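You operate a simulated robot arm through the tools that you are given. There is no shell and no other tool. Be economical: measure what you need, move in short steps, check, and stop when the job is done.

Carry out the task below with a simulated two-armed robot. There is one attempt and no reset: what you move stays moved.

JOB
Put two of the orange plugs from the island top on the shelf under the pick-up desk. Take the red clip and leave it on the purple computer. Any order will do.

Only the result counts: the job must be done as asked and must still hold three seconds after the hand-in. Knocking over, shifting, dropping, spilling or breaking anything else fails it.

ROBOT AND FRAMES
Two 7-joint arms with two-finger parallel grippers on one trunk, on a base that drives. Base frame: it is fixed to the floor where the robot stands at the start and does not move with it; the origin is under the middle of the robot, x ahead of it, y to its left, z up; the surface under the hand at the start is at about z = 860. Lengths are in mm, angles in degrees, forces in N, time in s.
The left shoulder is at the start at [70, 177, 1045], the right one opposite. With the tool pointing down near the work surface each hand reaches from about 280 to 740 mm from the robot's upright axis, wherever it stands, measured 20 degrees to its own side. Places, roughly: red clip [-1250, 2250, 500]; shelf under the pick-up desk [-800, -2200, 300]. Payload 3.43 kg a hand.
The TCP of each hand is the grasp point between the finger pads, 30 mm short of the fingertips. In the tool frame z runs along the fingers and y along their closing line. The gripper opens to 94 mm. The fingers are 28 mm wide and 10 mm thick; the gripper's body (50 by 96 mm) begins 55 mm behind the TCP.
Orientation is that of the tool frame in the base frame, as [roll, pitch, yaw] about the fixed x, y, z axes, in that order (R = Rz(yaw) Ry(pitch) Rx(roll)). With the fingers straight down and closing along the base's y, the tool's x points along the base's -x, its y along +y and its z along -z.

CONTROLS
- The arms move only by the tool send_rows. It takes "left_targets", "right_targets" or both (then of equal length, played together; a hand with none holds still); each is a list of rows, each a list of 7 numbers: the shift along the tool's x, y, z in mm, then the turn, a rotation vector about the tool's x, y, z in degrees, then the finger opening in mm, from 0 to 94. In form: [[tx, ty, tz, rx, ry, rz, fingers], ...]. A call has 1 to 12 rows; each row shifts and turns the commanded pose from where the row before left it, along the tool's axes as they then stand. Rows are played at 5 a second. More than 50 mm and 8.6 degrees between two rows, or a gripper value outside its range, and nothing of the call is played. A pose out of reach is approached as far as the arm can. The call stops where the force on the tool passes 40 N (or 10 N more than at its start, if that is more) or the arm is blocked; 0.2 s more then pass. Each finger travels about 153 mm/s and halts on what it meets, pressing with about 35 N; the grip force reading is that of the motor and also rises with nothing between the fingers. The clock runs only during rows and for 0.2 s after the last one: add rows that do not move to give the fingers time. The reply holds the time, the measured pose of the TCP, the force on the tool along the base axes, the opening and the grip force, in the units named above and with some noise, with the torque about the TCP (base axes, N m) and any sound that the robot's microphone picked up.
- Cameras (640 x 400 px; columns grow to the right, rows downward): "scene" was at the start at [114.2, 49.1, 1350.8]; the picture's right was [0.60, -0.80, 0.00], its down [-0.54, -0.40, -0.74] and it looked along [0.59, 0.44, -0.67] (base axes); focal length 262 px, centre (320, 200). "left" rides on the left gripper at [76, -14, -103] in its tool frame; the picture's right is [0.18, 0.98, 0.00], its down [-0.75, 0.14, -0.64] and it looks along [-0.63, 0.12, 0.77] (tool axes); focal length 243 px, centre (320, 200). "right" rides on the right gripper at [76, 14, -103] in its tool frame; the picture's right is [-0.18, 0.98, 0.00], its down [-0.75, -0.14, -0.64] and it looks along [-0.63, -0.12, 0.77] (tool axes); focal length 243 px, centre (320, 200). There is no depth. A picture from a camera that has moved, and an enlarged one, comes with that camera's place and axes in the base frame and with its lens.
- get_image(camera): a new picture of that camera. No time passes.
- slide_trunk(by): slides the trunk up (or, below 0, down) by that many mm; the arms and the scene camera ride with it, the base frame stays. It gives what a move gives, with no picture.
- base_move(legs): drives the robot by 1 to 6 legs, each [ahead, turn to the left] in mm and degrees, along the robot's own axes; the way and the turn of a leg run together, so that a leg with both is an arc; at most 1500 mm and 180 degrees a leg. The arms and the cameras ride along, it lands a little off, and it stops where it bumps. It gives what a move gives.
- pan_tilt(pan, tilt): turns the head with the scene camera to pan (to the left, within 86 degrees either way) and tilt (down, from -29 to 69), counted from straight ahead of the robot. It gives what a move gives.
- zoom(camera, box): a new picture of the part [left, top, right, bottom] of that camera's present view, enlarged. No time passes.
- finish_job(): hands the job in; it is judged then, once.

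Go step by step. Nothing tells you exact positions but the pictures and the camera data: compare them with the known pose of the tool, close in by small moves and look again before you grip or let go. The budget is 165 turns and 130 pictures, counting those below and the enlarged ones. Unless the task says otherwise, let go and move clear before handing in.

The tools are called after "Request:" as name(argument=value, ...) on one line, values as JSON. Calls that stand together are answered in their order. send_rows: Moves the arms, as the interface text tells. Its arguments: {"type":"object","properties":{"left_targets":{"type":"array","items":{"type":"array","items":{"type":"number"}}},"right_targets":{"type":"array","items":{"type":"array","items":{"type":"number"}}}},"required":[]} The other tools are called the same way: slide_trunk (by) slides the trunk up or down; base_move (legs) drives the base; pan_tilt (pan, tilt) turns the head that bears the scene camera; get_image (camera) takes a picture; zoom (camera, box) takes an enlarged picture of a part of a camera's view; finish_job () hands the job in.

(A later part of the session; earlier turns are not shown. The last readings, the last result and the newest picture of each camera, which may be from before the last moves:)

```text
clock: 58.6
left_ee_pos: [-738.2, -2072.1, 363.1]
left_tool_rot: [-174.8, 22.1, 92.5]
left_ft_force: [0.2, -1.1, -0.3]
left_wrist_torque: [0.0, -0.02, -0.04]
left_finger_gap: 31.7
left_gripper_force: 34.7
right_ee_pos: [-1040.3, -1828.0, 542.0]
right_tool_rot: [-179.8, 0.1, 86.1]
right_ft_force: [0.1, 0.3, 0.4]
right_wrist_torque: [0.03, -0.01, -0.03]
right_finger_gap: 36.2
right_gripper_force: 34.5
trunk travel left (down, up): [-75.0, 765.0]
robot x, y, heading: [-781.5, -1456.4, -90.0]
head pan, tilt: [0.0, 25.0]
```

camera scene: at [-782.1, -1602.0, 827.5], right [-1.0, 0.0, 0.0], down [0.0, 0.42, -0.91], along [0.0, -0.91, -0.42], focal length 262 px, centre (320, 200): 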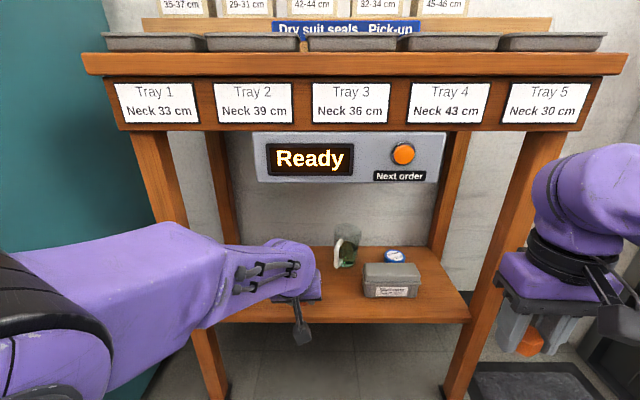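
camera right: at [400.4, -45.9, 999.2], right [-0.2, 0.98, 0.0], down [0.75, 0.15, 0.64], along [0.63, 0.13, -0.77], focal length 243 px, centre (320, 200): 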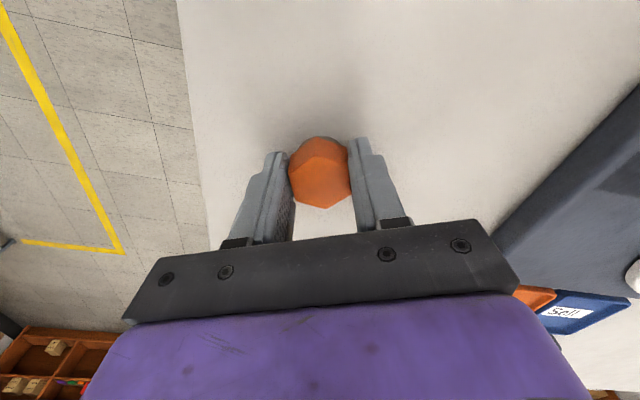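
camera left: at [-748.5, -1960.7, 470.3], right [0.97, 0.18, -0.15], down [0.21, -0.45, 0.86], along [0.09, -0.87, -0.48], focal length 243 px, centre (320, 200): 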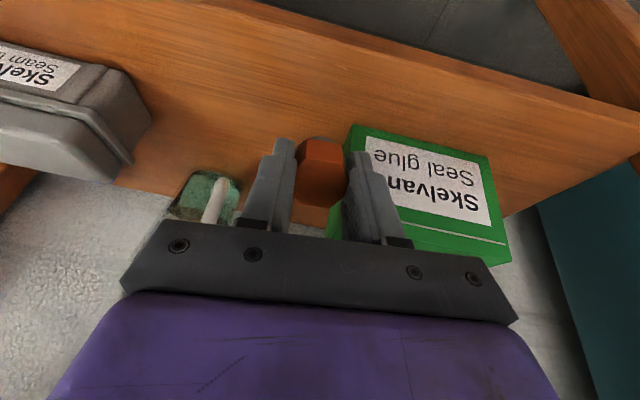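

Request:
send_rows(left_targets=[[1.1, 0, 2.8, 0, 0, 0, 5], [1.1, 0, 2.8, 0, 0, 0, 5], [1.1, 0, 2.8, 0, 0, 0, 5], [0, 0, 0, 0, 0, 0, 5]])

Request:
zoom(camera="left", box=[220, 60, 420, 240])

```text
clock: 59.6
left_ee_pos: [-739.4, -2071.0, 357.9]
left_tool_rot: [-174.7, 22.4, 92.8]
left_ft_force: [-2.6, 1.1, 16.2]
left_wrist_torque: [-0.03, 0.09, 0.0]
left_finger_gap: 31.6
left_gripper_force: 35.3
right_ee_pos: [-1041.3, -1828.3, 542.2]
right_tool_rot: [-179.8, 0.2, 86.2]
right_ft_force: [-0.2, -0.4, 0.5]
right_wrist_torque: [-0.01, 0.03, 0.02]
right_finger_gap: 35.7
right_gripper_force: 35.0
trunk travel left (down, up): [-75.0, 765.0]
robot x, y, heading: [-780.8, -1461.1, -90.1]
head pan, tilt: [0.0, 25.0]
```

```text
2.22 times, centred on (320, 150) of left
camera zoom: at [-750.4, -1962.5, 424.1], right [0.97, 0.18, -0.16], down [0.22, -0.45, 0.87], along [0.09, -0.88, -0.48], focal length 539 px, centre (320, 311)
```

zoom: 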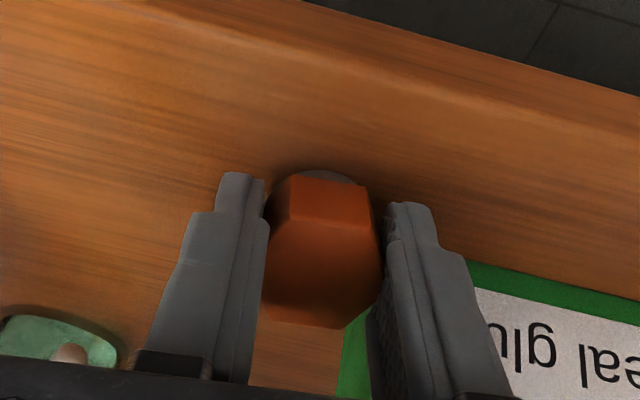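

Contact with the shelf at 16 N. I'll ease up a hair and open gradually.

Request:
send_rows(left_targets=[[-0.8, 0, -2, 0, 0, 0, 5], [0, 0, 0, 0, 0, 0, 34], [0, 0, 0, 0, 0, 0, 38], [0, 0, 0, 0, 0, 0, 44], [0, 0, 0, 0, 0, 0, 54], [0, 0, 0, 0, 0, 0, 54]])

Request:
zoom(camera="left", box=[220, 60, 420, 240])

```text
clock: 61.0
left_ee_pos: [-738.8, -2071.2, 355.4]
left_tool_rot: [-174.8, 22.1, 92.7]
left_ft_force: [0.1, -0.2, 0.1]
left_wrist_torque: [-0.04, 0.03, -0.01]
left_finger_gap: 53.6
left_gripper_force: 0.0
right_ee_pos: [-1041.3, -1829.2, 541.1]
right_tool_rot: [-179.8, 0.1, 86.3]
right_ft_force: [0.1, 0.0, -0.7]
right_wrist_torque: [0.01, -0.01, -0.02]
right_finger_gap: 35.8
right_gripper_force: 35.0
trunk travel left (down, up): [-75.0, 765.0]
robot x, y, heading: [-779.6, -1458.9, -90.0]
head pan, tilt: [0.0, 25.0]
```

```text
2.22 times, centred on (320, 150) of left
camera zoom: at [-749.9, -1962.5, 423.0], right [0.97, 0.18, -0.15], down [0.22, -0.45, 0.86], along [0.09, -0.87, -0.48], focal length 539 px, centre (320, 311)
```

zoom: 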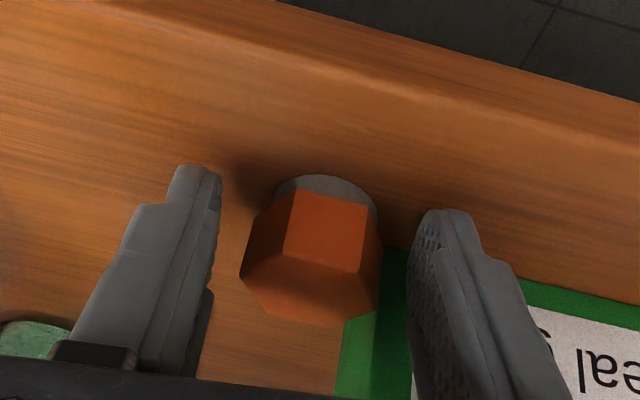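

The plug stands upright on the shelf. Withdrawing the left hand up and back, then to the side.

Request:
send_rows(left_targets=[[0, 0, -20, 0, 0, 0, 54], [0, 0, -30, 0, 0, 0, 54], [15, 0, -35, 0, 0, 0, 54], [40, 0, 0, 0, 0, 0, 54], [40, 0, -10, 0, 0, 0, 54], [40, 0, -15, 0, 0, 0, 54], [0, 40, -15, 0, 0, 0, 54], [0, 40, -15, 0, 0, 0, 54], [0, 40, 0, 0, 0, 0, 54], [0, 40, 0, 0, 0, 0, 54]])

Request:
get_image(camera="scene")

```text
clock: 63.2
left_ee_pos: [-575.9, -1891.3, 423.2]
left_tool_rot: [-175.1, 22.2, 92.4]
left_ft_force: [1.1, 0.2, 0.5]
left_wrist_torque: [0.01, 0.03, 0.0]
left_finger_gap: 53.9
left_gripper_force: 0.0
right_ee_pos: [-1039.4, -1829.4, 542.5]
right_tool_rot: [-179.6, 0.1, 86.2]
right_ft_force: [-0.2, -0.1, -0.3]
right_wrist_torque: [-0.01, 0.01, 0.03]
right_finger_gap: 36.0
right_gripper_force: 35.3
trunk travel left (down, up): [-75.0, 765.0]
robot x, y, heading: [-779.3, -1463.3, -90.0]
head pan, tilt: [0.0, 25.0]
```

```text
94 pictures are left
camera scene: at [-782.0, -1602.0, 827.6], right [-1.0, 0.0, 0.0], down [0.0, 0.42, -0.91], along [0.0, -0.91, -0.42], focal length 262 px, centre (320, 200)
```

scene: 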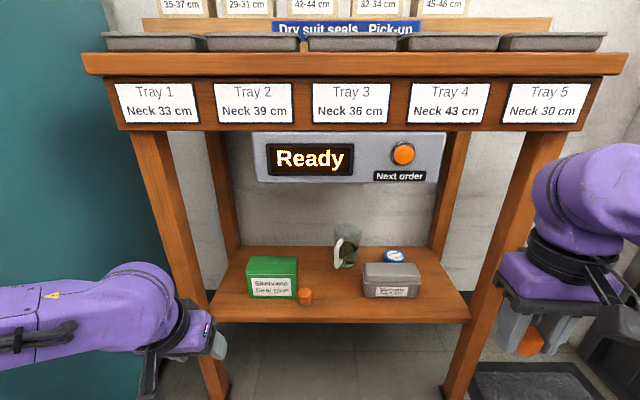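

Now the right hand goes inwards, tilts 22° forward and moves down, all in front of the desk.

Request:
send_rows(right_targets=[[-15, 38, 0, 0, -4.5, -0.7, 10], [-15, 38, 0, 0, -4.5, -0.7, 10], [-15, 38, 0, 0, -4.5, -0.7, 10], [-15, 38, 0, 0, -4.5, -0.7, 10], [-15, 38, 0, 0, -4.5, -0.7, 10], [12, 0, 30, 0, 0, 0, 10], [12, 0, 30, 0, 0, 0, 10], [12, 0, 30, 0, 0, 0, 10], [12, 0, 30, 0, 0, 0, 10], [0, 0, 0, 0, 0, 0, 10]])

Request:
get_image(camera="scene")

```text
clock: 65.4
left_ee_pos: [-577.4, -1890.0, 422.0]
left_tool_rot: [-175.1, 22.2, 92.2]
left_ft_force: [-0.1, -0.4, 0.0]
left_wrist_torque: [-0.03, -0.03, -0.02]
left_finger_gap: 53.9
left_gripper_force: 0.1
right_ee_pos: [-855.2, -1911.0, 423.1]
right_tool_rot: [-178.9, 22.6, 90.1]
right_ft_force: [0.3, 0.1, -1.3]
right_wrist_torque: [-0.01, -0.01, -0.01]
right_finger_gap: 35.7
right_gripper_force: 34.8
trunk travel left (down, up): [-75.0, 765.0]
robot x, y, heading: [-780.6, -1458.8, -90.2]
head pan, tilt: [0.0, 25.0]
```

```text
93 pictures are left
camera scene: at [-781.8, -1602.1, 827.5], right [-1.0, 0.0, 0.0], down [0.0, 0.42, -0.91], along [0.0, -0.91, -0.42], focal length 262 px, centre (320, 200)
```

scene: 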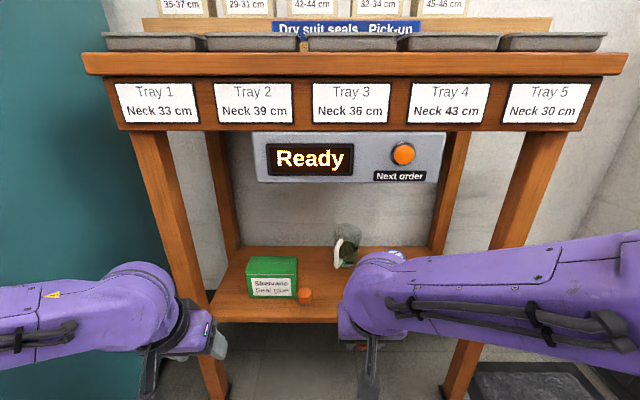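

Request:
send_rows(right_targets=[[-37, 0, 15.6, 0, 0, 0, 10], [-37, 0, 15.6, 0, 0, 0, 10], [-37, 0, 15.6, 0, 0, 0, 10], [-37, 0, 15.6, 0, 0, 0, 10], [0, 0, 0, 0, 0, 0, 10]])

Request:
get_image(camera="right")

Request:
get_image(camera="scene")

```text
clock: 66.6
left_ee_pos: [-576.0, -1890.7, 422.9]
left_tool_rot: [-175.1, 22.1, 92.3]
left_ft_force: [-0.4, 0.3, 0.3]
left_wrist_torque: [0.02, -0.02, 0.0]
left_finger_gap: 54.0
left_gripper_force: 0.1
right_ee_pos: [-858.1, -2072.3, 421.7]
right_tool_rot: [-178.8, 22.4, 90.2]
right_ft_force: [-0.4, 0.1, -0.6]
right_wrist_torque: [0.02, 0.01, 0.01]
right_finger_gap: 35.3
right_gripper_force: 35.1
trunk travel left (down, up): [-75.0, 765.0]
robot x, y, heading: [-779.6, -1459.3, -89.9]
head pan, tilt: [0.0, 25.0]
```

```text
92 pictures are left
camera right: at [-842.3, -1961.3, 487.5], right [0.98, -0.18, 0.05], down [-0.13, -0.45, 0.88], along [-0.13, -0.88, -0.46], focal length 243 px, centre (320, 200)
```

right: 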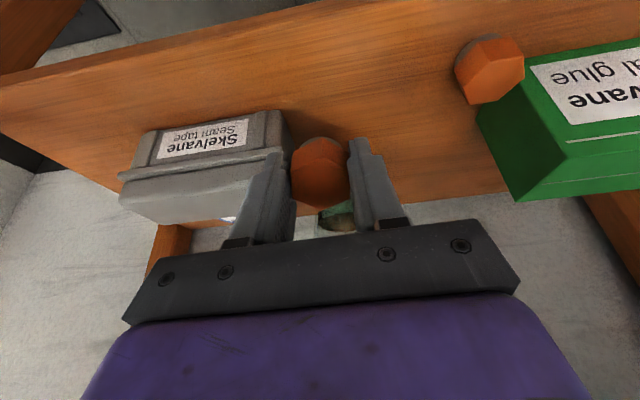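

```text
91 pictures are left
camera scene: at [-781.8, -1602.1, 827.5], right [-1.0, 0.0, 0.0], down [0.0, 0.42, -0.91], along [0.0, -0.91, -0.42], focal length 262 px, centre (320, 200)
```

scene: 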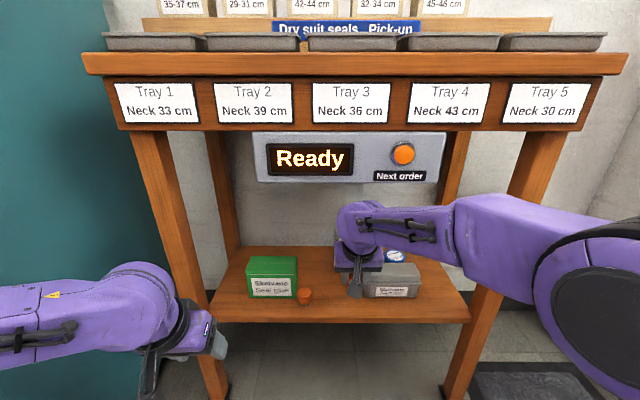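

Clear on all sides. Lowering the right hand.

Request:
send_rows(right_targets=[[8, 0, 20, 0, 0, 0, 10], [8, 0, 20, 0, 0, 0, 10], [4, 0, 9, 0, 0, 0, 10], [1.5, 0, 3.7, 0, 0, 0, 10], [1.5, 0, 3.7, 0, 0, 0, 10], [0, 0, 0, 0, 0, 0, 10]])

```text
clock: 68.0
left_ee_pos: [-577.0, -1891.0, 421.8]
left_tool_rot: [-175.1, 22.2, 92.3]
left_ft_force: [0.9, 0.0, -0.2]
left_wrist_torque: [-0.02, 0.02, -0.01]
left_finger_gap: 54.0
left_gripper_force: 0.0
right_ee_pos: [-857.9, -2073.0, 360.7]
right_tool_rot: [-178.9, 22.5, 90.1]
right_ft_force: [-0.7, 0.0, 0.2]
right_wrist_torque: [-0.04, 0.02, -0.01]
right_finger_gap: 35.2
right_gripper_force: 35.5
trunk travel left (down, up): [-75.0, 765.0]
robot x, y, heading: [-779.2, -1459.3, -90.1]
head pan, tilt: [0.0, 25.0]
```

Request:
send_rows(right_targets=[[1.1, 0, 2.8, 0, 0, 0, 10], [0.8, 0, 1.8, 0, 0, 0, 10], [0, 0, 0, 0, 0, 0, 10]])

```text
clock: 68.8
left_ee_pos: [-575.9, -1890.4, 422.2]
left_tool_rot: [-175.0, 22.1, 92.3]
left_ft_force: [-1.2, -0.6, -0.3]
left_wrist_torque: [0.0, 0.02, -0.02]
left_finger_gap: 54.1
left_gripper_force: 0.1
right_ee_pos: [-857.2, -2074.8, 357.3]
right_tool_rot: [-178.9, 22.7, 90.2]
right_ft_force: [0.5, -1.8, 10.2]
right_wrist_torque: [-0.06, -0.04, 0.02]
right_finger_gap: 35.4
right_gripper_force: 35.0
trunk travel left (down, up): [-75.0, 765.0]
robot x, y, heading: [-780.5, -1461.5, -90.0]
head pan, tilt: [0.0, 25.0]
```

Contact with the shelf. Releasing gently.

Request:
send_rows(right_targets=[[0, 0, 0, 0, 0, 0, 37], [0, 0, 0, 0, 0, 0, 40], [0, 0, 0, 0, 0, 0, 46], [0, 0, 0, 0, 0, 0, 56], [0, 0, 0, 0, 0, 0, 56]])

Request:
get_image(camera="right")

```text
clock: 70.0
left_ee_pos: [-577.3, -1889.4, 421.7]
left_tool_rot: [-175.0, 22.0, 92.3]
left_ft_force: [0.2, 0.9, 0.4]
left_wrist_torque: [-0.03, 0.01, -0.02]
left_finger_gap: 53.9
left_gripper_force: 0.0
right_ee_pos: [-857.9, -2073.8, 356.0]
right_tool_rot: [-178.8, 22.5, 90.1]
right_ft_force: [0.7, 1.3, 0.1]
right_wrist_torque: [0.02, -0.04, -0.01]
right_finger_gap: 55.9
right_gripper_force: 0.1
trunk travel left (down, up): [-75.0, 765.0]
robot x, y, heading: [-782.5, -1456.3, -89.7]
head pan, tilt: [0.0, 25.0]
```

```text
90 pictures are left
camera right: at [-842.4, -1963.1, 421.0], right [0.98, -0.18, 0.05], down [-0.13, -0.45, 0.88], along [-0.13, -0.88, -0.46], focal length 243 px, centre (320, 200)
```

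right: 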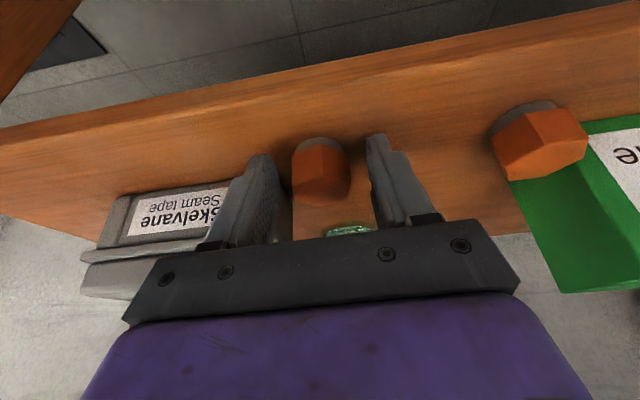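

The second plug is free. I'll withdraw the right hand and back the base off straight a little.

Request:
send_rows(right_targets=[[0, 0, -20, 0, 0, 0, 56], [0, 0, -30, 0, 0, 0, 56], [15, 0, -35, 0, 0, 0, 56], [40, 0, 0, 0, 0, 0, 56], [40, 0, -10, 0, 0, 0, 56], [40, 0, -15, 0, 0, 0, 56], [15, -35, -15, 0, 4, 0, 56], [10, -40, -15, 0, 4, 0, 56], [0, -40, -15, 0, 4, 0, 56], [0, -40, 0, 0, 4, 0, 56]])

Request:
zoom(camera="scene", box=[200, 220, 480, 340])

```text
clock: 72.2
left_ee_pos: [-576.1, -1890.4, 422.5]
left_tool_rot: [-175.1, 22.1, 92.4]
left_ft_force: [0.5, 0.4, -0.8]
left_wrist_torque: [0.01, -0.01, -0.01]
left_finger_gap: 54.3
left_gripper_force: 0.1
right_ee_pos: [-1009.0, -1865.2, 441.6]
right_tool_rot: [-178.9, 6.5, 89.8]
right_ft_force: [-0.4, 0.4, 0.3]
right_wrist_torque: [0.01, 0.03, 0.03]
right_finger_gap: 56.2
right_gripper_force: 0.1
trunk travel left (down, up): [-75.0, 765.0]
robot x, y, heading: [-778.6, -1459.9, -90.0]
head pan, tilt: [0.0, 25.0]
```

```text
2.29 times, centred on (340, 280) of scene
camera zoom: at [-781.9, -1602.0, 827.5], right [-1.0, 0.0, 0.0], down [0.0, 0.42, -0.91], along [0.0, -0.91, -0.42], focal length 598 px, centre (274, 17)
```

zoom: 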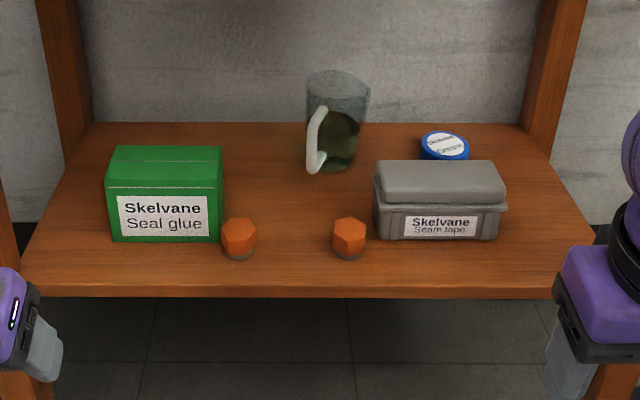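

Both plugs stand on the shelf. I'll raise the trunk, back off, and take the aisle between the island and the benches towards the clip.

Request:
slide_trunk(by=300)

Request:
slide_trunk(by=330)

Request:
base_move(legs=[[-150, 0], [0, 90], [380, 0], [0, 90]])

Request:
pan_tilt(pan=25, tilt=20)

Request:
get_image(camera="scene")

```text
clock: 75.2
left_ee_pos: [-576.0, -1890.5, 723.2]
left_tool_rot: [-175.1, 22.1, 92.2]
left_ft_force: [-0.9, 0.4, -0.2]
left_wrist_torque: [-0.02, 0.02, -0.02]
left_finger_gap: 54.2
left_gripper_force: 0.0
right_ee_pos: [-1007.5, -1866.2, 742.2]
right_tool_rot: [-179.0, 6.5, 89.8]
right_ft_force: [-0.6, 0.4, 0.7]
right_wrist_torque: [-0.01, -0.01, -0.02]
right_finger_gap: 55.7
right_gripper_force: 0.0
trunk travel left (down, up): [-375.0, 465.0]
robot x, y, heading: [-781.4, -1458.3, -90.0]
head pan, tilt: [0.0, 25.0]
```

```text
clock: 78.5
left_ee_pos: [-577.4, -1890.1, 1052.2]
left_tool_rot: [-175.2, 22.1, 92.3]
left_ft_force: [-0.2, 0.2, -0.4]
left_wrist_torque: [-0.02, 0.01, -0.03]
left_finger_gap: 53.7
left_gripper_force: 0.0
right_ee_pos: [-1008.7, -1865.2, 1071.4]
right_tool_rot: [-178.9, 6.6, 89.8]
right_ft_force: [-0.1, 0.6, 0.5]
right_wrist_torque: [-0.01, 0.0, 0.0]
right_finger_gap: 55.9
right_gripper_force: 0.0
trunk travel left (down, up): [-705.0, 135.0]
robot x, y, heading: [-780.6, -1457.3, -89.8]
head pan, tilt: [0.0, 25.0]
```

```text
clock: 89.6
left_ee_pos: [-626.5, -879.7, 1050.8]
left_tool_rot: [-175.1, 22.1, -84.6]
left_ft_force: [-1.0, 0.2, 0.1]
left_wrist_torque: [0.02, 0.0, 0.02]
left_finger_gap: 54.0
left_gripper_force: 0.0
right_ee_pos: [-194.1, -880.9, 1070.7]
right_tool_rot: [-178.9, 6.5, -87.2]
right_ft_force: [0.6, -0.6, -0.3]
right_wrist_torque: [-0.02, 0.03, 0.02]
right_finger_gap: 55.7
right_gripper_force: 0.1
trunk travel left (down, up): [-705.0, 135.0]
robot x, y, heading: [-400.2, -1299.9, 93.3]
head pan, tilt: [0.0, 25.0]
```

```text
clock: 90.5
left_ee_pos: [-626.2, -879.4, 1052.5]
left_tool_rot: [-175.1, 22.1, -84.7]
left_ft_force: [0.2, 0.1, 0.5]
left_wrist_torque: [0.04, 0.01, -0.02]
left_finger_gap: 53.9
left_gripper_force: 0.1
right_ee_pos: [-193.0, -881.6, 1070.6]
right_tool_rot: [-179.1, 6.5, -87.2]
right_ft_force: [0.0, 0.6, 0.9]
right_wrist_torque: [-0.02, 0.03, -0.02]
right_finger_gap: 56.2
right_gripper_force: 0.0
trunk travel left (down, up): [-705.0, 135.0]
robot x, y, heading: [-402.8, -1297.8, 93.3]
head pan, tilt: [25.0, 20.0]
```

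```text
88 pictures are left
camera scene: at [-450.2, -1168.6, 1465.6], right [0.88, 0.47, 0.0], down [0.16, -0.3, -0.94], along [-0.44, 0.83, -0.34], focal length 262 px, centre (320, 200)
```

scene: 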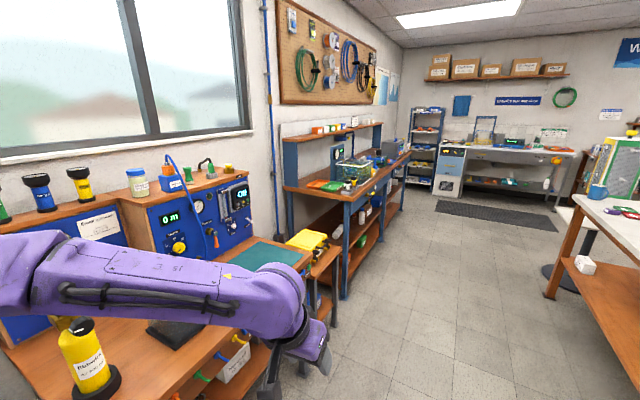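

The aisle is clear. The purple item with a round label near [396, 906] on the island may be the "purple computer", and I'll check it on the way. Driving up the aisle.

Request:
base_move(legs=[[0, -3], [1500, 0], [1000, 0]])

Request:
pan_tilt(pan=-75, tilt=30)

Request:
get_image(camera="scene")

Request:
pan_tilt(pan=50, tilt=35)

Request:
get_image(camera="scene")

```text
clock: 102.9
left_ee_pos: [-617.4, 1582.6, 1051.8]
left_tool_rot: [-175.1, 22.1, -87.2]
left_ft_force: [-0.2, 0.4, -1.0]
left_wrist_torque: [-0.02, 0.01, 0.01]
left_finger_gap: 53.9
left_gripper_force: 0.0
right_ee_pos: [-185.3, 1561.4, 1072.3]
right_tool_rot: [-178.8, 6.5, -89.6]
right_ft_force: [-0.4, -0.4, 0.6]
right_wrist_torque: [-0.01, 0.0, 0.01]
right_finger_gap: 56.0
right_gripper_force: 0.1
trunk travel left (down, up): [-705.0, 135.0]
robot x, y, heading: [-409.7, 1153.4, 90.9]
head pan, tilt: [25.0, 20.0]
```

```text
clock: 104.7
left_ee_pos: [-617.7, 1582.6, 1052.3]
left_tool_rot: [-175.2, 22.0, -87.1]
left_ft_force: [0.1, 0.4, -0.2]
left_wrist_torque: [-0.01, -0.02, 0.0]
left_finger_gap: 53.9
left_gripper_force: 0.1
right_ee_pos: [-185.7, 1561.4, 1071.7]
right_tool_rot: [-179.1, 6.5, -89.7]
right_ft_force: [-0.3, 0.2, 0.5]
right_wrist_torque: [-0.01, -0.04, 0.0]
right_finger_gap: 56.0
right_gripper_force: 0.1
trunk travel left (down, up): [-705.0, 135.0]
robot x, y, heading: [-411.3, 1155.6, 90.8]
head pan, tilt: [-75.0, 30.0]
```

```text
87 pictures are left
camera scene: at [-326.7, 1226.5, 1449.6], right [0.27, -0.96, 0.0], down [-0.48, -0.14, -0.87], along [0.83, 0.24, -0.5], focal length 262 px, centre (320, 200)
```

scene: 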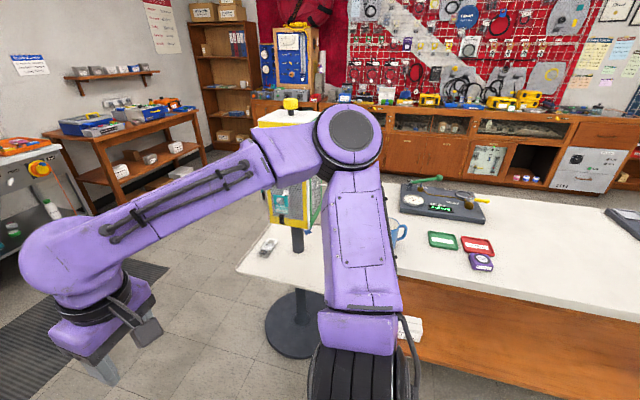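

```text
clock: 106.7
left_ee_pos: [-618.0, 1581.6, 1050.8]
left_tool_rot: [-175.1, 22.0, -87.1]
left_ft_force: [-0.5, 0.7, 0.8]
left_wrist_torque: [0.0, 0.03, 0.01]
left_finger_gap: 54.1
left_gripper_force: 0.0
right_ee_pos: [-185.1, 1561.5, 1071.3]
right_tool_rot: [-178.9, 6.5, -89.6]
right_ft_force: [0.4, -0.2, -0.5]
right_wrist_torque: [-0.02, -0.02, -0.01]
right_finger_gap: 55.9
right_gripper_force: 0.0
trunk travel left (down, up): [-705.0, 135.0]
robot x, y, heading: [-411.9, 1154.5, 90.5]
head pan, tilt: [50.0, 35.0]
```

```text
86 pictures are left
camera scene: at [-481.9, 1257.6, 1441.8], right [0.63, 0.77, 0.0], down [0.44, -0.36, -0.82], along [-0.63, 0.52, -0.57], focal length 262 px, centre (320, 200)
```

scene: 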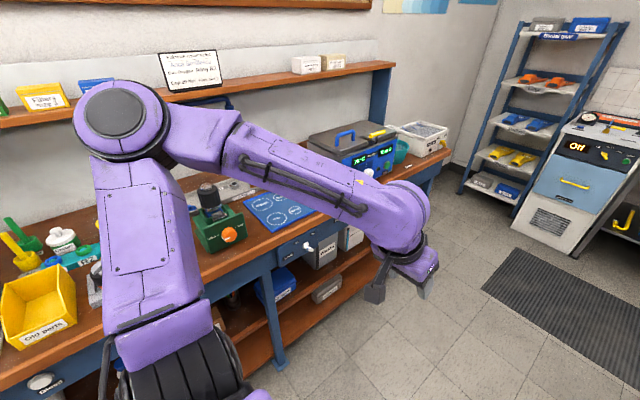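

The purple computer is on the island at about [397, 912, 870]. Next I'll go to the blue-legged bench and look for the clip on its lower shelf.

Request:
base_move(legs=[[1050, 0], [0, 90]])

Request:
pan_tilt(pan=0, tilt=40)

Request:
get_image(camera="scene")

```text
clock: 116.0
left_ee_pos: [-860.0, 1994.3, 1052.9]
left_tool_rot: [-175.1, 22.1, 3.1]
left_ft_force: [1.0, -0.5, -0.8]
left_wrist_torque: [-0.04, -0.03, 0.02]
left_finger_gap: 54.1
left_gripper_force: 0.1
right_ee_pos: [-842.1, 2427.4, 1072.2]
right_tool_rot: [-179.0, 6.5, 0.7]
right_ft_force: [-0.1, 0.1, -0.3]
right_wrist_torque: [0.01, -0.02, -0.01]
right_finger_gap: 55.8
right_gripper_force: 0.0
trunk travel left (down, up): [-705.0, 135.0]
robot x, y, heading: [-432.0, 2206.7, -179.3]
head pan, tilt: [50.0, 35.0]
```

```text
clock: 117.1
left_ee_pos: [-859.9, 1994.5, 1052.3]
left_tool_rot: [-175.1, 22.1, 3.2]
left_ft_force: [0.0, -0.3, 0.2]
left_wrist_torque: [0.04, 0.05, -0.01]
left_finger_gap: 54.0
left_gripper_force: 0.0
right_ee_pos: [-841.5, 2426.2, 1071.6]
right_tool_rot: [-179.0, 6.5, 0.7]
right_ft_force: [-0.2, 0.2, 0.5]
right_wrist_torque: [-0.03, 0.01, 0.03]
right_finger_gap: 56.3
right_gripper_force: 0.1
trunk travel left (down, up): [-705.0, 135.0]
robot x, y, heading: [-429.4, 2205.0, -179.0]
head pan, tilt: [0.0, 40.0]
```

```text
85 pictures are left
camera scene: at [-569.9, 2200.8, 1434.2], right [-0.02, 1.0, 0.0], down [0.64, 0.01, -0.77], along [-0.77, -0.01, -0.64], focal length 262 px, centre (320, 200)
```

scene: 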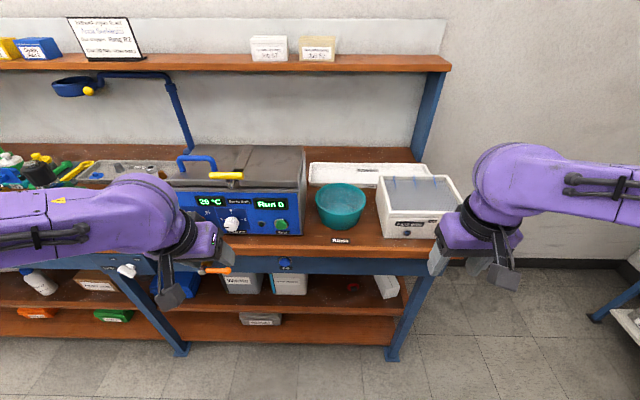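

A small red thing is visible at (352, 288) on the shelf under the bench top. I'll zoom in.

Request:
zoom(camera="scene", box=[280, 250, 440, 350])

Request:
slide_trunk(by=-300)

Request:
pan_tilt(pan=0, tilt=35)

Request:
get_image(camera="scene")

```text
4.00 times, centred on (360, 300) of scene
camera zoom: at [-569.9, 2200.8, 1434.2], right [-0.02, 1.0, 0.0], down [0.64, 0.01, -0.77], along [-0.77, -0.01, -0.64], focal length 1046 px, centre (160, -200)
```

zoom: 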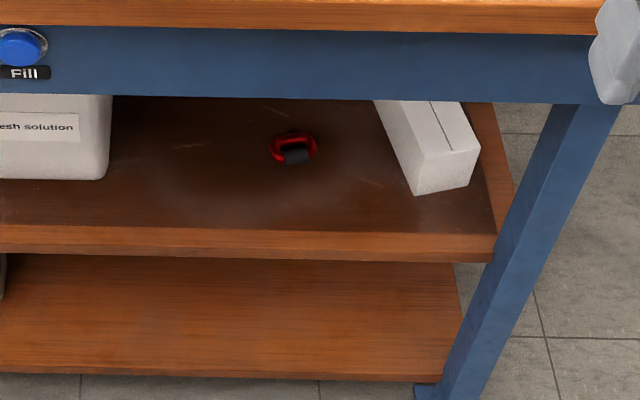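

```text
clock: 120.1
left_ee_pos: [-861.2, 1993.9, 752.9]
left_tool_rot: [-175.1, 22.1, 3.3]
left_ft_force: [-0.8, 0.1, -0.8]
left_wrist_torque: [0.03, -0.02, 0.02]
left_finger_gap: 54.2
left_gripper_force: 0.0
right_ee_pos: [-842.5, 2427.3, 772.0]
right_tool_rot: [-178.9, 6.4, 0.6]
right_ft_force: [-0.1, 0.0, 0.7]
right_wrist_torque: [-0.01, -0.03, 0.04]
right_finger_gap: 56.1
right_gripper_force: 0.1
trunk travel left (down, up): [-405.0, 435.0]
robot x, y, heading: [-432.3, 2205.5, -178.9]
head pan, tilt: [0.0, 40.0]
```

```text
clock: 120.8
left_ee_pos: [-859.5, 1995.1, 752.5]
left_tool_rot: [-175.1, 22.1, 3.2]
left_ft_force: [0.4, -0.4, 0.8]
left_wrist_torque: [-0.02, 0.01, 0.06]
left_finger_gap: 54.2
left_gripper_force: 0.1
right_ee_pos: [-841.8, 2426.3, 771.7]
right_tool_rot: [-178.8, 6.5, 0.8]
right_ft_force: [0.0, 0.1, 1.0]
right_wrist_torque: [0.03, -0.01, -0.03]
right_finger_gap: 55.9
right_gripper_force: 0.1
trunk travel left (down, up): [-405.0, 435.0]
robot x, y, heading: [-437.1, 2203.4, -178.9]
head pan, tilt: [0.0, 35.0]
```

```text
83 pictures are left
camera scene: at [-572.9, 2200.9, 1141.7], right [-0.02, 1.0, 0.0], down [0.57, 0.01, -0.82], along [-0.82, -0.01, -0.57], focal length 262 px, centre (320, 200)
```

scene: 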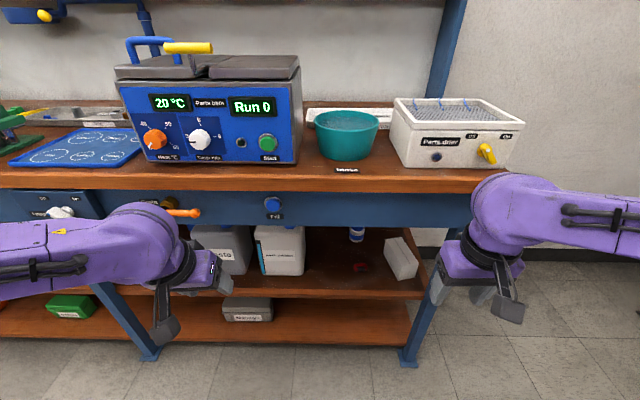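

I'll lower the trunk further to look straight under the bench top.

Request:
slide_trunk(by=-250)

Request:
pan_tilt(pan=10, tilt=25)

Request:
get_image(camera="scene")

Request:
zoom(camera="scene", box=[300, 180, 460, 280])

```text
clock: 123.4
left_ee_pos: [-860.1, 1994.7, 503.4]
left_tool_rot: [-175.1, 22.1, 3.2]
left_ft_force: [0.2, -0.9, -0.3]
left_wrist_torque: [0.02, 0.01, -0.01]
left_finger_gap: 53.9
left_gripper_force: 0.1
right_ee_pos: [-841.6, 2425.4, 521.0]
right_tool_rot: [-179.0, 6.5, 0.7]
right_ft_force: [0.0, 0.8, 0.7]
right_wrist_torque: [-0.02, 0.0, -0.03]
right_finger_gap: 55.9
right_gripper_force: 0.1
trunk travel left (down, up): [-155.0, 685.0]
robot x, y, heading: [-434.3, 2205.7, -179.2]
head pan, tilt: [0.0, 35.0]
```

```text
clock: 124.1
left_ee_pos: [-861.8, 1994.7, 501.0]
left_tool_rot: [-175.2, 22.2, 3.2]
left_ft_force: [-0.2, -0.3, 0.3]
left_wrist_torque: [0.0, 0.02, 0.01]
left_finger_gap: 53.9
left_gripper_force: 0.1
right_ee_pos: [-843.3, 2427.3, 521.8]
right_tool_rot: [-178.8, 6.5, 0.7]
right_ft_force: [-0.3, 0.3, 0.2]
right_wrist_torque: [-0.02, -0.02, 0.0]
right_finger_gap: 56.2
right_gripper_force: 0.1
trunk travel left (down, up): [-155.0, 685.0]
robot x, y, heading: [-431.3, 2203.7, -178.7]
head pan, tilt: [10.0, 25.0]
```

```text
82 pictures are left
camera scene: at [-575.3, 2184.9, 907.5], right [-0.19, 0.98, 0.0], down [0.42, 0.08, -0.91], along [-0.89, -0.17, -0.42], focal length 262 px, centre (320, 200)
```

scene: 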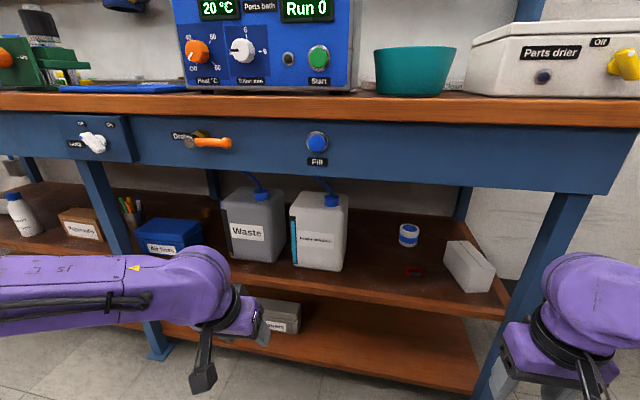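

```text
4.00 times, centred on (380, 230) of scene
camera zoom: at [-575.3, 2184.9, 907.5], right [-0.19, 0.98, 0.0], down [0.42, 0.08, -0.91], along [-0.89, -0.17, -0.42], focal length 1046 px, centre (80, 80)
```

zoom: 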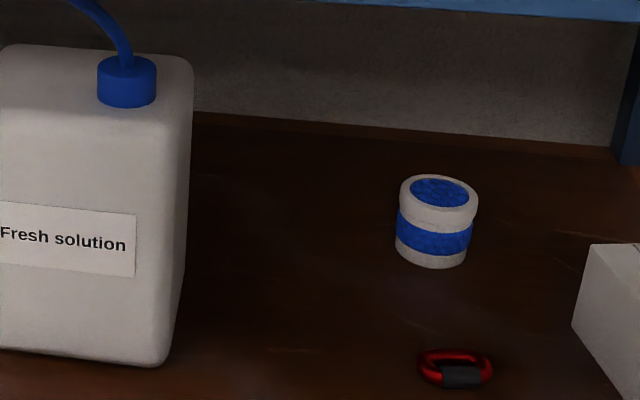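

The clip is a red carabiner lying flat on the upper lower shelf, at about [-1170, 2330, 445], with its long side along y. The shelf opening is about 290 mm, so I'll use the right hand tilted 45°.

Request:
send_rows(right_targets=[[0, 16, 0, 0, -6.4, 0, 70], [0, 16, 0, 0, -6.4, 0, 70], [0, 16, 0, 0, -6.4, 0, 70], [0, 16, 0, 0, -6.4, 0, 70], [0, 16, 0, 0, -6.4, 0, 70], [0, 16, 0, 0, -6.4, 0, 70], [0, 0, 0, 0, 0, 0, 70]])

Request:
base_move(legs=[[120, 0]])

Request:
get_image(camera="right")

Request:
get_image(camera="scene")

```text
clock: 125.7
left_ee_pos: [-859.9, 1994.7, 501.9]
left_tool_rot: [-175.2, 22.1, 3.2]
left_ft_force: [-0.1, 0.0, 0.4]
left_wrist_torque: [0.02, -0.03, -0.06]
left_finger_gap: 54.2
left_gripper_force: 0.0
right_ee_pos: [-847.1, 2328.3, 521.9]
right_tool_rot: [-178.5, 44.8, 1.6]
right_ft_force: [0.0, 0.4, 0.3]
right_wrist_torque: [0.01, 0.0, -0.02]
right_finger_gap: 69.8
right_gripper_force: 0.1
right hand out of reach, approached as far as the arm can: row 6
trunk travel left (down, up): [-155.0, 685.0]
robot x, y, heading: [-431.1, 2204.5, -178.8]
head pan, tilt: [10.0, 25.0]
```

```text
clock: 126.9
left_ee_pos: [-983.1, 1992.5, 502.1]
left_tool_rot: [-175.1, 22.2, 3.1]
left_ft_force: [0.5, -0.9, 0.3]
left_wrist_torque: [0.01, 0.0, -0.01]
left_finger_gap: 54.2
left_gripper_force: 0.0
right_ee_pos: [-968.1, 2326.5, 522.4]
right_tool_rot: [-178.3, 44.7, 1.5]
right_ft_force: [0.5, 0.2, -0.3]
right_wrist_torque: [0.03, -0.01, -0.04]
right_finger_gap: 70.1
right_gripper_force: 0.1
trunk travel left (down, up): [-155.0, 685.0]
robot x, y, heading: [-556.3, 2202.7, -179.3]
head pan, tilt: [10.0, 25.0]
```

```text
80 pictures are left
camera right: at [-842.5, 2313.1, 541.3], right [-0.12, -0.99, 0.11], down [-0.08, 0.12, 0.99], along [-0.99, 0.11, -0.1], focal length 243 px, centre (320, 200)
```

right: 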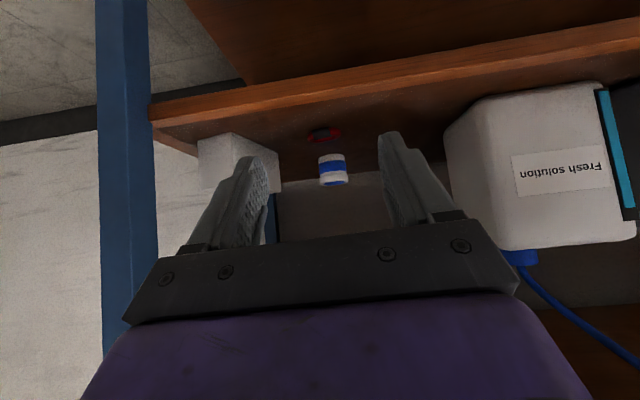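

```text
79 pictures are left
camera scene: at [-697.0, 2182.6, 907.5], right [-0.19, 0.98, 0.0], down [0.41, 0.08, -0.91], along [-0.89, -0.17, -0.42], focal length 262 px, centre (320, 200)
```

scene: 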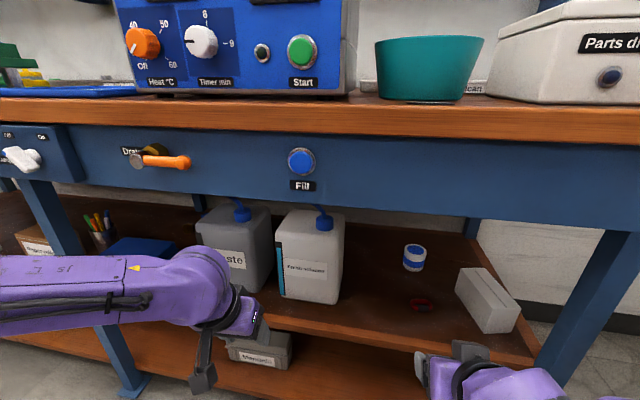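

Triangulating again from the new views gives the clip at about [-1213, 2338, 400], with the shelf edge near x = -1113. I'll drive a little closer, lower the hand outside, then slide it in.

Request:
base_move(legs=[[50, 0]])

Request:
send_rows(right_targets=[[18, -4, 18, 0, 0, 0, 70], [18, -4, 18, 0, 0, 0, 70], [17, -3, 17, 0, 0, 0, 70], [0, 0, 0, 0, 0, 0, 70]])

Request:
get_image(camera="right")

Request:
get_image(camera="scene")

```text
clock: 127.9
left_ee_pos: [-1032.2, 1992.2, 502.6]
left_tool_rot: [-175.1, 22.2, 3.2]
left_ft_force: [-0.4, -0.1, -0.8]
left_wrist_torque: [0.01, -0.01, -0.01]
left_finger_gap: 53.8
left_gripper_force: 0.0
right_ee_pos: [-1017.3, 2324.8, 522.2]
right_tool_rot: [-178.5, 44.8, 1.6]
right_ft_force: [-0.3, 0.1, 0.0]
right_wrist_torque: [-0.03, 0.02, 0.01]
right_finger_gap: 69.9
right_gripper_force: 0.0
trunk travel left (down, up): [-155.0, 685.0]
robot x, y, heading: [-603.0, 2201.8, -178.9]
head pan, tilt: [10.0, 25.0]
```

```text
clock: 128.9
left_ee_pos: [-1031.9, 1991.6, 502.1]
left_tool_rot: [-175.1, 22.1, 3.2]
left_ft_force: [0.7, 0.2, -0.2]
left_wrist_torque: [-0.01, -0.02, 0.0]
left_finger_gap: 54.2
left_gripper_force: 0.1
right_ee_pos: [-1035.4, 2328.6, 449.3]
right_tool_rot: [-178.4, 44.7, 1.6]
right_ft_force: [0.4, 0.1, 0.8]
right_wrist_torque: [0.0, -0.01, 0.02]
right_finger_gap: 70.0
right_gripper_force: 0.1
right hand out of reach, approached as far as the arm can: row 1, 2
trunk travel left (down, up): [-155.0, 685.0]
robot x, y, heading: [-598.3, 2203.9, -178.9]
head pan, tilt: [10.0, 25.0]
```

```text
78 pictures are left
camera right: at [-909.9, 2316.6, 468.8], right [-0.12, -0.99, 0.11], down [-0.08, 0.12, 0.99], along [-0.99, 0.11, -0.1], focal length 243 px, centre (320, 200)
```

right: 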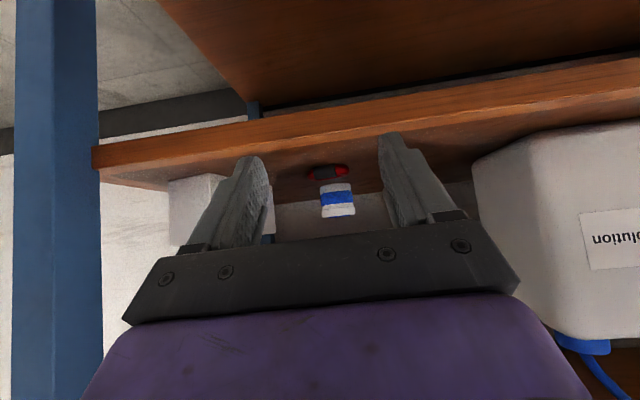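

```text
77 pictures are left
camera scene: at [-746.6, 2181.8, 907.5], right [-0.19, 0.98, 0.0], down [0.41, 0.08, -0.91], along [-0.89, -0.17, -0.42], focal length 262 px, centre (320, 200)
```

scene: 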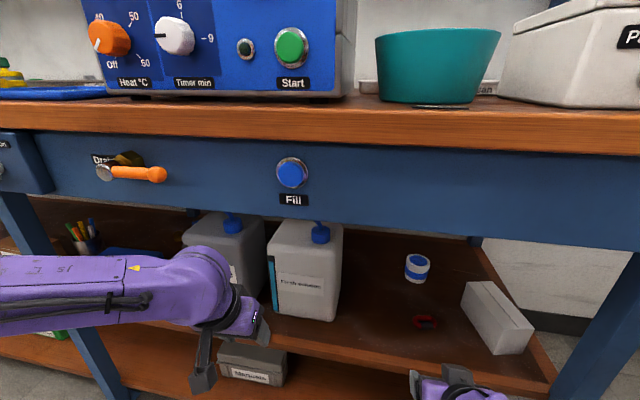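

All views agree on [-1211, 2337, 402]. Sliding the hand in above the clip.

Request:
send_rows(right_targets=[[-27, -2, 27, 0, 0, 0, 70], [-27, -2, 27, 0, 0, 0, 70], [-27, -2, 27, 0, 0, 0, 70], [-27, -2, 27, 0, 0, 0, 70], [0, 0, 0, 0, 0, 0, 70]])

Request:
get_image(camera="right")

Request:
get_image(camera="scene")

```text
clock: 130.1
left_ee_pos: [-1031.9, 1991.8, 503.0]
left_tool_rot: [-175.0, 22.1, 3.2]
left_ft_force: [1.0, -0.3, 0.1]
left_wrist_torque: [0.02, -0.03, -0.01]
left_finger_gap: 54.2
left_gripper_force: 0.0
right_ee_pos: [-1186.0, 2335.9, 451.3]
right_tool_rot: [-178.4, 44.8, 1.6]
right_ft_force: [-0.4, 0.5, 0.1]
right_wrist_torque: [-0.02, 0.01, 0.0]
right_finger_gap: 70.2
right_gripper_force: 0.0
trunk travel left (down, up): [-155.0, 685.0]
robot x, y, heading: [-601.0, 2199.8, -179.0]
head pan, tilt: [10.0, 25.0]
```

```text
76 pictures are left
camera right: at [-1059.4, 2323.6, 469.1], right [-0.12, -0.99, 0.11], down [-0.08, 0.12, 0.99], along [-0.99, 0.11, -0.1], focal length 243 px, centre (320, 200)
```

right: 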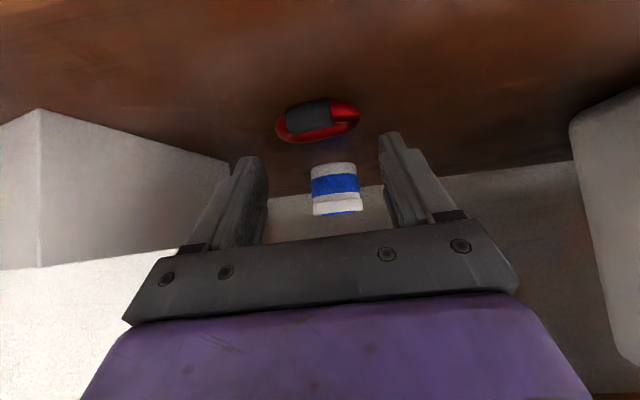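

```text
75 pictures are left
camera scene: at [-746.6, 2181.8, 907.5], right [-0.19, 0.98, 0.0], down [0.41, 0.08, -0.91], along [-0.89, -0.17, -0.42], focal length 262 px, centre (320, 200)
```

scene: 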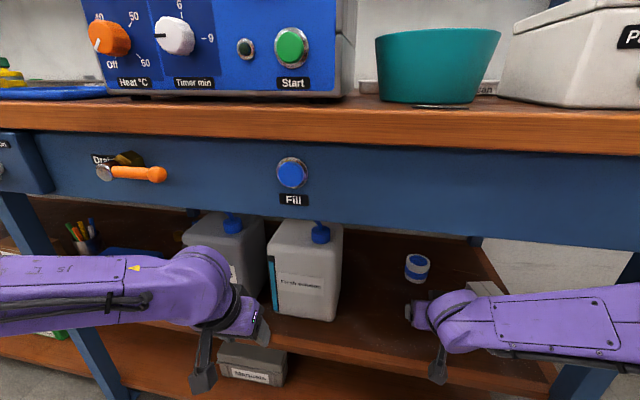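

The clip is 55 mm long and centred between the fingers. I'll lower to just above the shelf and look again.

Request:
send_rows(right_targets=[[-9, 0, 9, 0, 0, 0, 78], [5, 0, 5, 0, 0, 0, 78], [5, 0, 5, 0, 0, 0, 78], [0, 0, 0, 0, 0, 0, 78]])

Request:
get_image(camera="right")

```text
clock: 131.1
left_ee_pos: [-1031.1, 1992.0, 502.0]
left_tool_rot: [-175.1, 22.1, 3.1]
left_ft_force: [0.4, 0.6, 0.6]
left_wrist_torque: [0.02, 0.01, 0.0]
left_finger_gap: 54.4
left_gripper_force: 0.2
right_ee_pos: [-1197.1, 2337.5, 436.4]
right_tool_rot: [-178.3, 44.7, 1.7]
right_ft_force: [0.5, 0.5, 0.3]
right_wrist_torque: [0.02, 0.03, 0.04]
right_finger_gap: 78.0
right_gripper_force: 0.0
trunk travel left (down, up): [-155.0, 685.0]
robot x, y, heading: [-605.8, 2197.6, -179.1]
head pan, tilt: [10.0, 25.0]
```

```text
74 pictures are left
camera right: at [-1071.2, 2323.8, 455.3], right [-0.12, -0.99, 0.11], down [-0.08, 0.12, 0.99], along [-0.99, 0.11, -0.1], focal length 243 px, centre (320, 200)
```

right: 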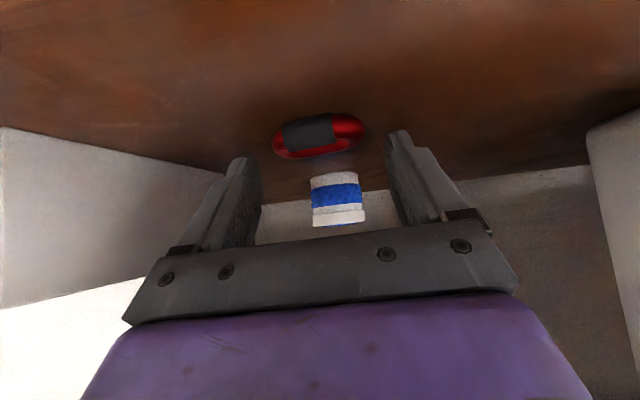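

Request:
send_rows(right_targets=[[3, 0, 3, 0, 0, 0, 78], [3, 0, 3, 0, 0, 0, 78], [0, 0, 0, 0, 0, 0, 78]])

Request:
zoom(camera="right", box=[220, 80, 420, 220])

```text
clock: 131.9
left_ee_pos: [-1030.1, 1991.4, 503.7]
left_tool_rot: [-175.0, 22.4, 3.2]
left_ft_force: [-0.2, 1.0, -0.6]
left_wrist_torque: [0.0, -0.03, -0.02]
left_finger_gap: 54.2
left_gripper_force: 0.1
right_ee_pos: [-1197.2, 2336.8, 431.0]
right_tool_rot: [-178.5, 45.2, 1.4]
right_ft_force: [6.4, 0.4, 27.0]
right_wrist_torque: [-1.07, 0.08, 0.31]
right_finger_gap: 77.2
right_gripper_force: 0.1
trunk travel left (down, up): [-155.0, 685.0]
robot x, y, heading: [-602.4, 2200.3, -179.1]
head pan, tilt: [10.0, 25.0]
```

```text
2.86 times, centred on (320, 150) of right
camera zoom: at [-1070.8, 2323.5, 449.7], right [-0.12, -0.99, 0.11], down [-0.08, 0.12, 0.99], along [-0.99, 0.11, -0.09], focal length 693 px, centre (320, 343)
```

zoom: 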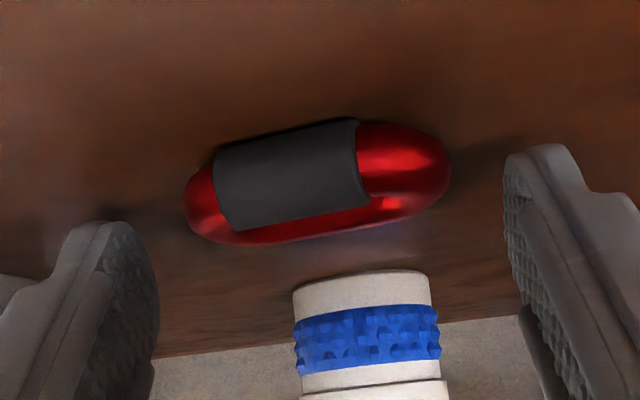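

The fingertip touches the shelf. I'll lift 2 mm and close on the clip.

Request:
send_rows(right_targets=[[-2.2, 0, -2.2, 0, 0, 0, 78], [0, 0, 0, 0, 0, 0, 64], [0, 0, 0, 0, 0, 0, 20], [0, 0, 0, 0, 0, 0, 20], [0, 0, 0, 0, 0, 0, 20]])

Request:
zoom(camera="right", box=[220, 80, 420, 220])

```text
clock: 133.1
left_ee_pos: [-1030.4, 1992.7, 504.3]
left_tool_rot: [-175.1, 22.3, 3.2]
left_ft_force: [0.7, -1.1, -0.1]
left_wrist_torque: [-0.01, 0.0, -0.02]
left_finger_gap: 54.2
left_gripper_force: 0.1
right_ee_pos: [-1195.5, 2338.2, 432.1]
right_tool_rot: [-178.1, 44.9, 1.6]
right_ft_force: [4.1, 4.6, 18.7]
right_wrist_torque: [-0.32, -0.05, 0.01]
right_finger_gap: 52.8
right_gripper_force: 35.0
trunk travel left (down, up): [-155.0, 685.0]
robot x, y, heading: [-599.9, 2200.8, -179.0]
head pan, tilt: [10.0, 25.0]
```

```text
2.86 times, centred on (320, 150) of right
camera zoom: at [-1069.9, 2325.1, 450.3], right [-0.12, -0.99, 0.11], down [-0.08, 0.12, 0.99], along [-0.99, 0.11, -0.09], focal length 693 px, centre (320, 343)
```

zoom: 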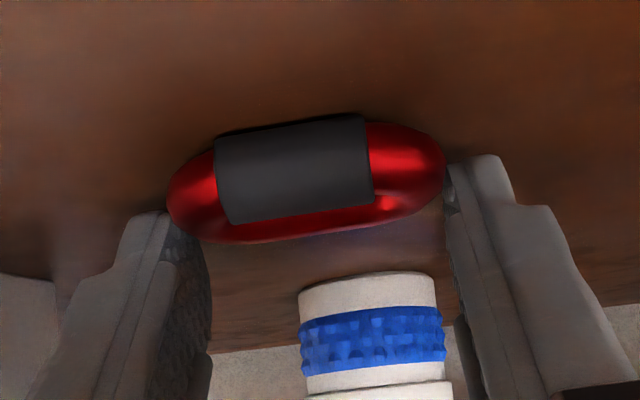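

Gripped at 53 mm. I'll lift slowly by 10 mm and check that it follows.

Request:
send_rows(right_targets=[[-3.5, 0, -3.5, 0, 0, 0, 20], [-3.5, 0, -3.5, 0, 0, 0, 20], [0, 0, 0, 0, 0, 0, 20]])

Request:
zoom(camera="right", box=[220, 80, 420, 220])

```text
clock: 133.9
left_ee_pos: [-1031.6, 1991.6, 502.0]
left_tool_rot: [-175.2, 22.0, 3.2]
left_ft_force: [-0.1, -0.3, -0.2]
left_wrist_torque: [0.01, 0.0, -0.02]
left_finger_gap: 54.1
left_gripper_force: 0.0
right_ee_pos: [-1196.6, 2336.4, 439.3]
right_tool_rot: [-178.3, 44.7, 1.6]
right_ft_force: [-0.3, -0.5, 0.2]
right_wrist_torque: [0.0, 0.03, 0.0]
right_finger_gap: 52.8
right_gripper_force: 35.1
trunk travel left (down, up): [-155.0, 685.0]
robot x, y, heading: [-607.0, 2201.8, -178.9]
head pan, tilt: [10.0, 25.0]
```

```text
2.86 times, centred on (320, 150) of right
camera zoom: at [-1070.6, 2324.2, 458.9], right [-0.12, -0.99, 0.11], down [-0.08, 0.12, 0.99], along [-0.99, 0.11, -0.1], focal length 693 px, centre (320, 343)
```

zoom: 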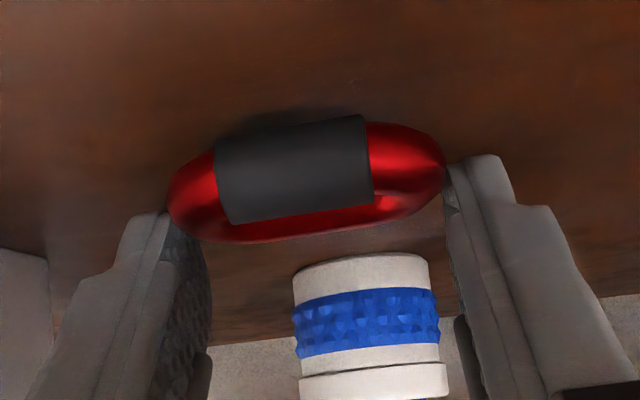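

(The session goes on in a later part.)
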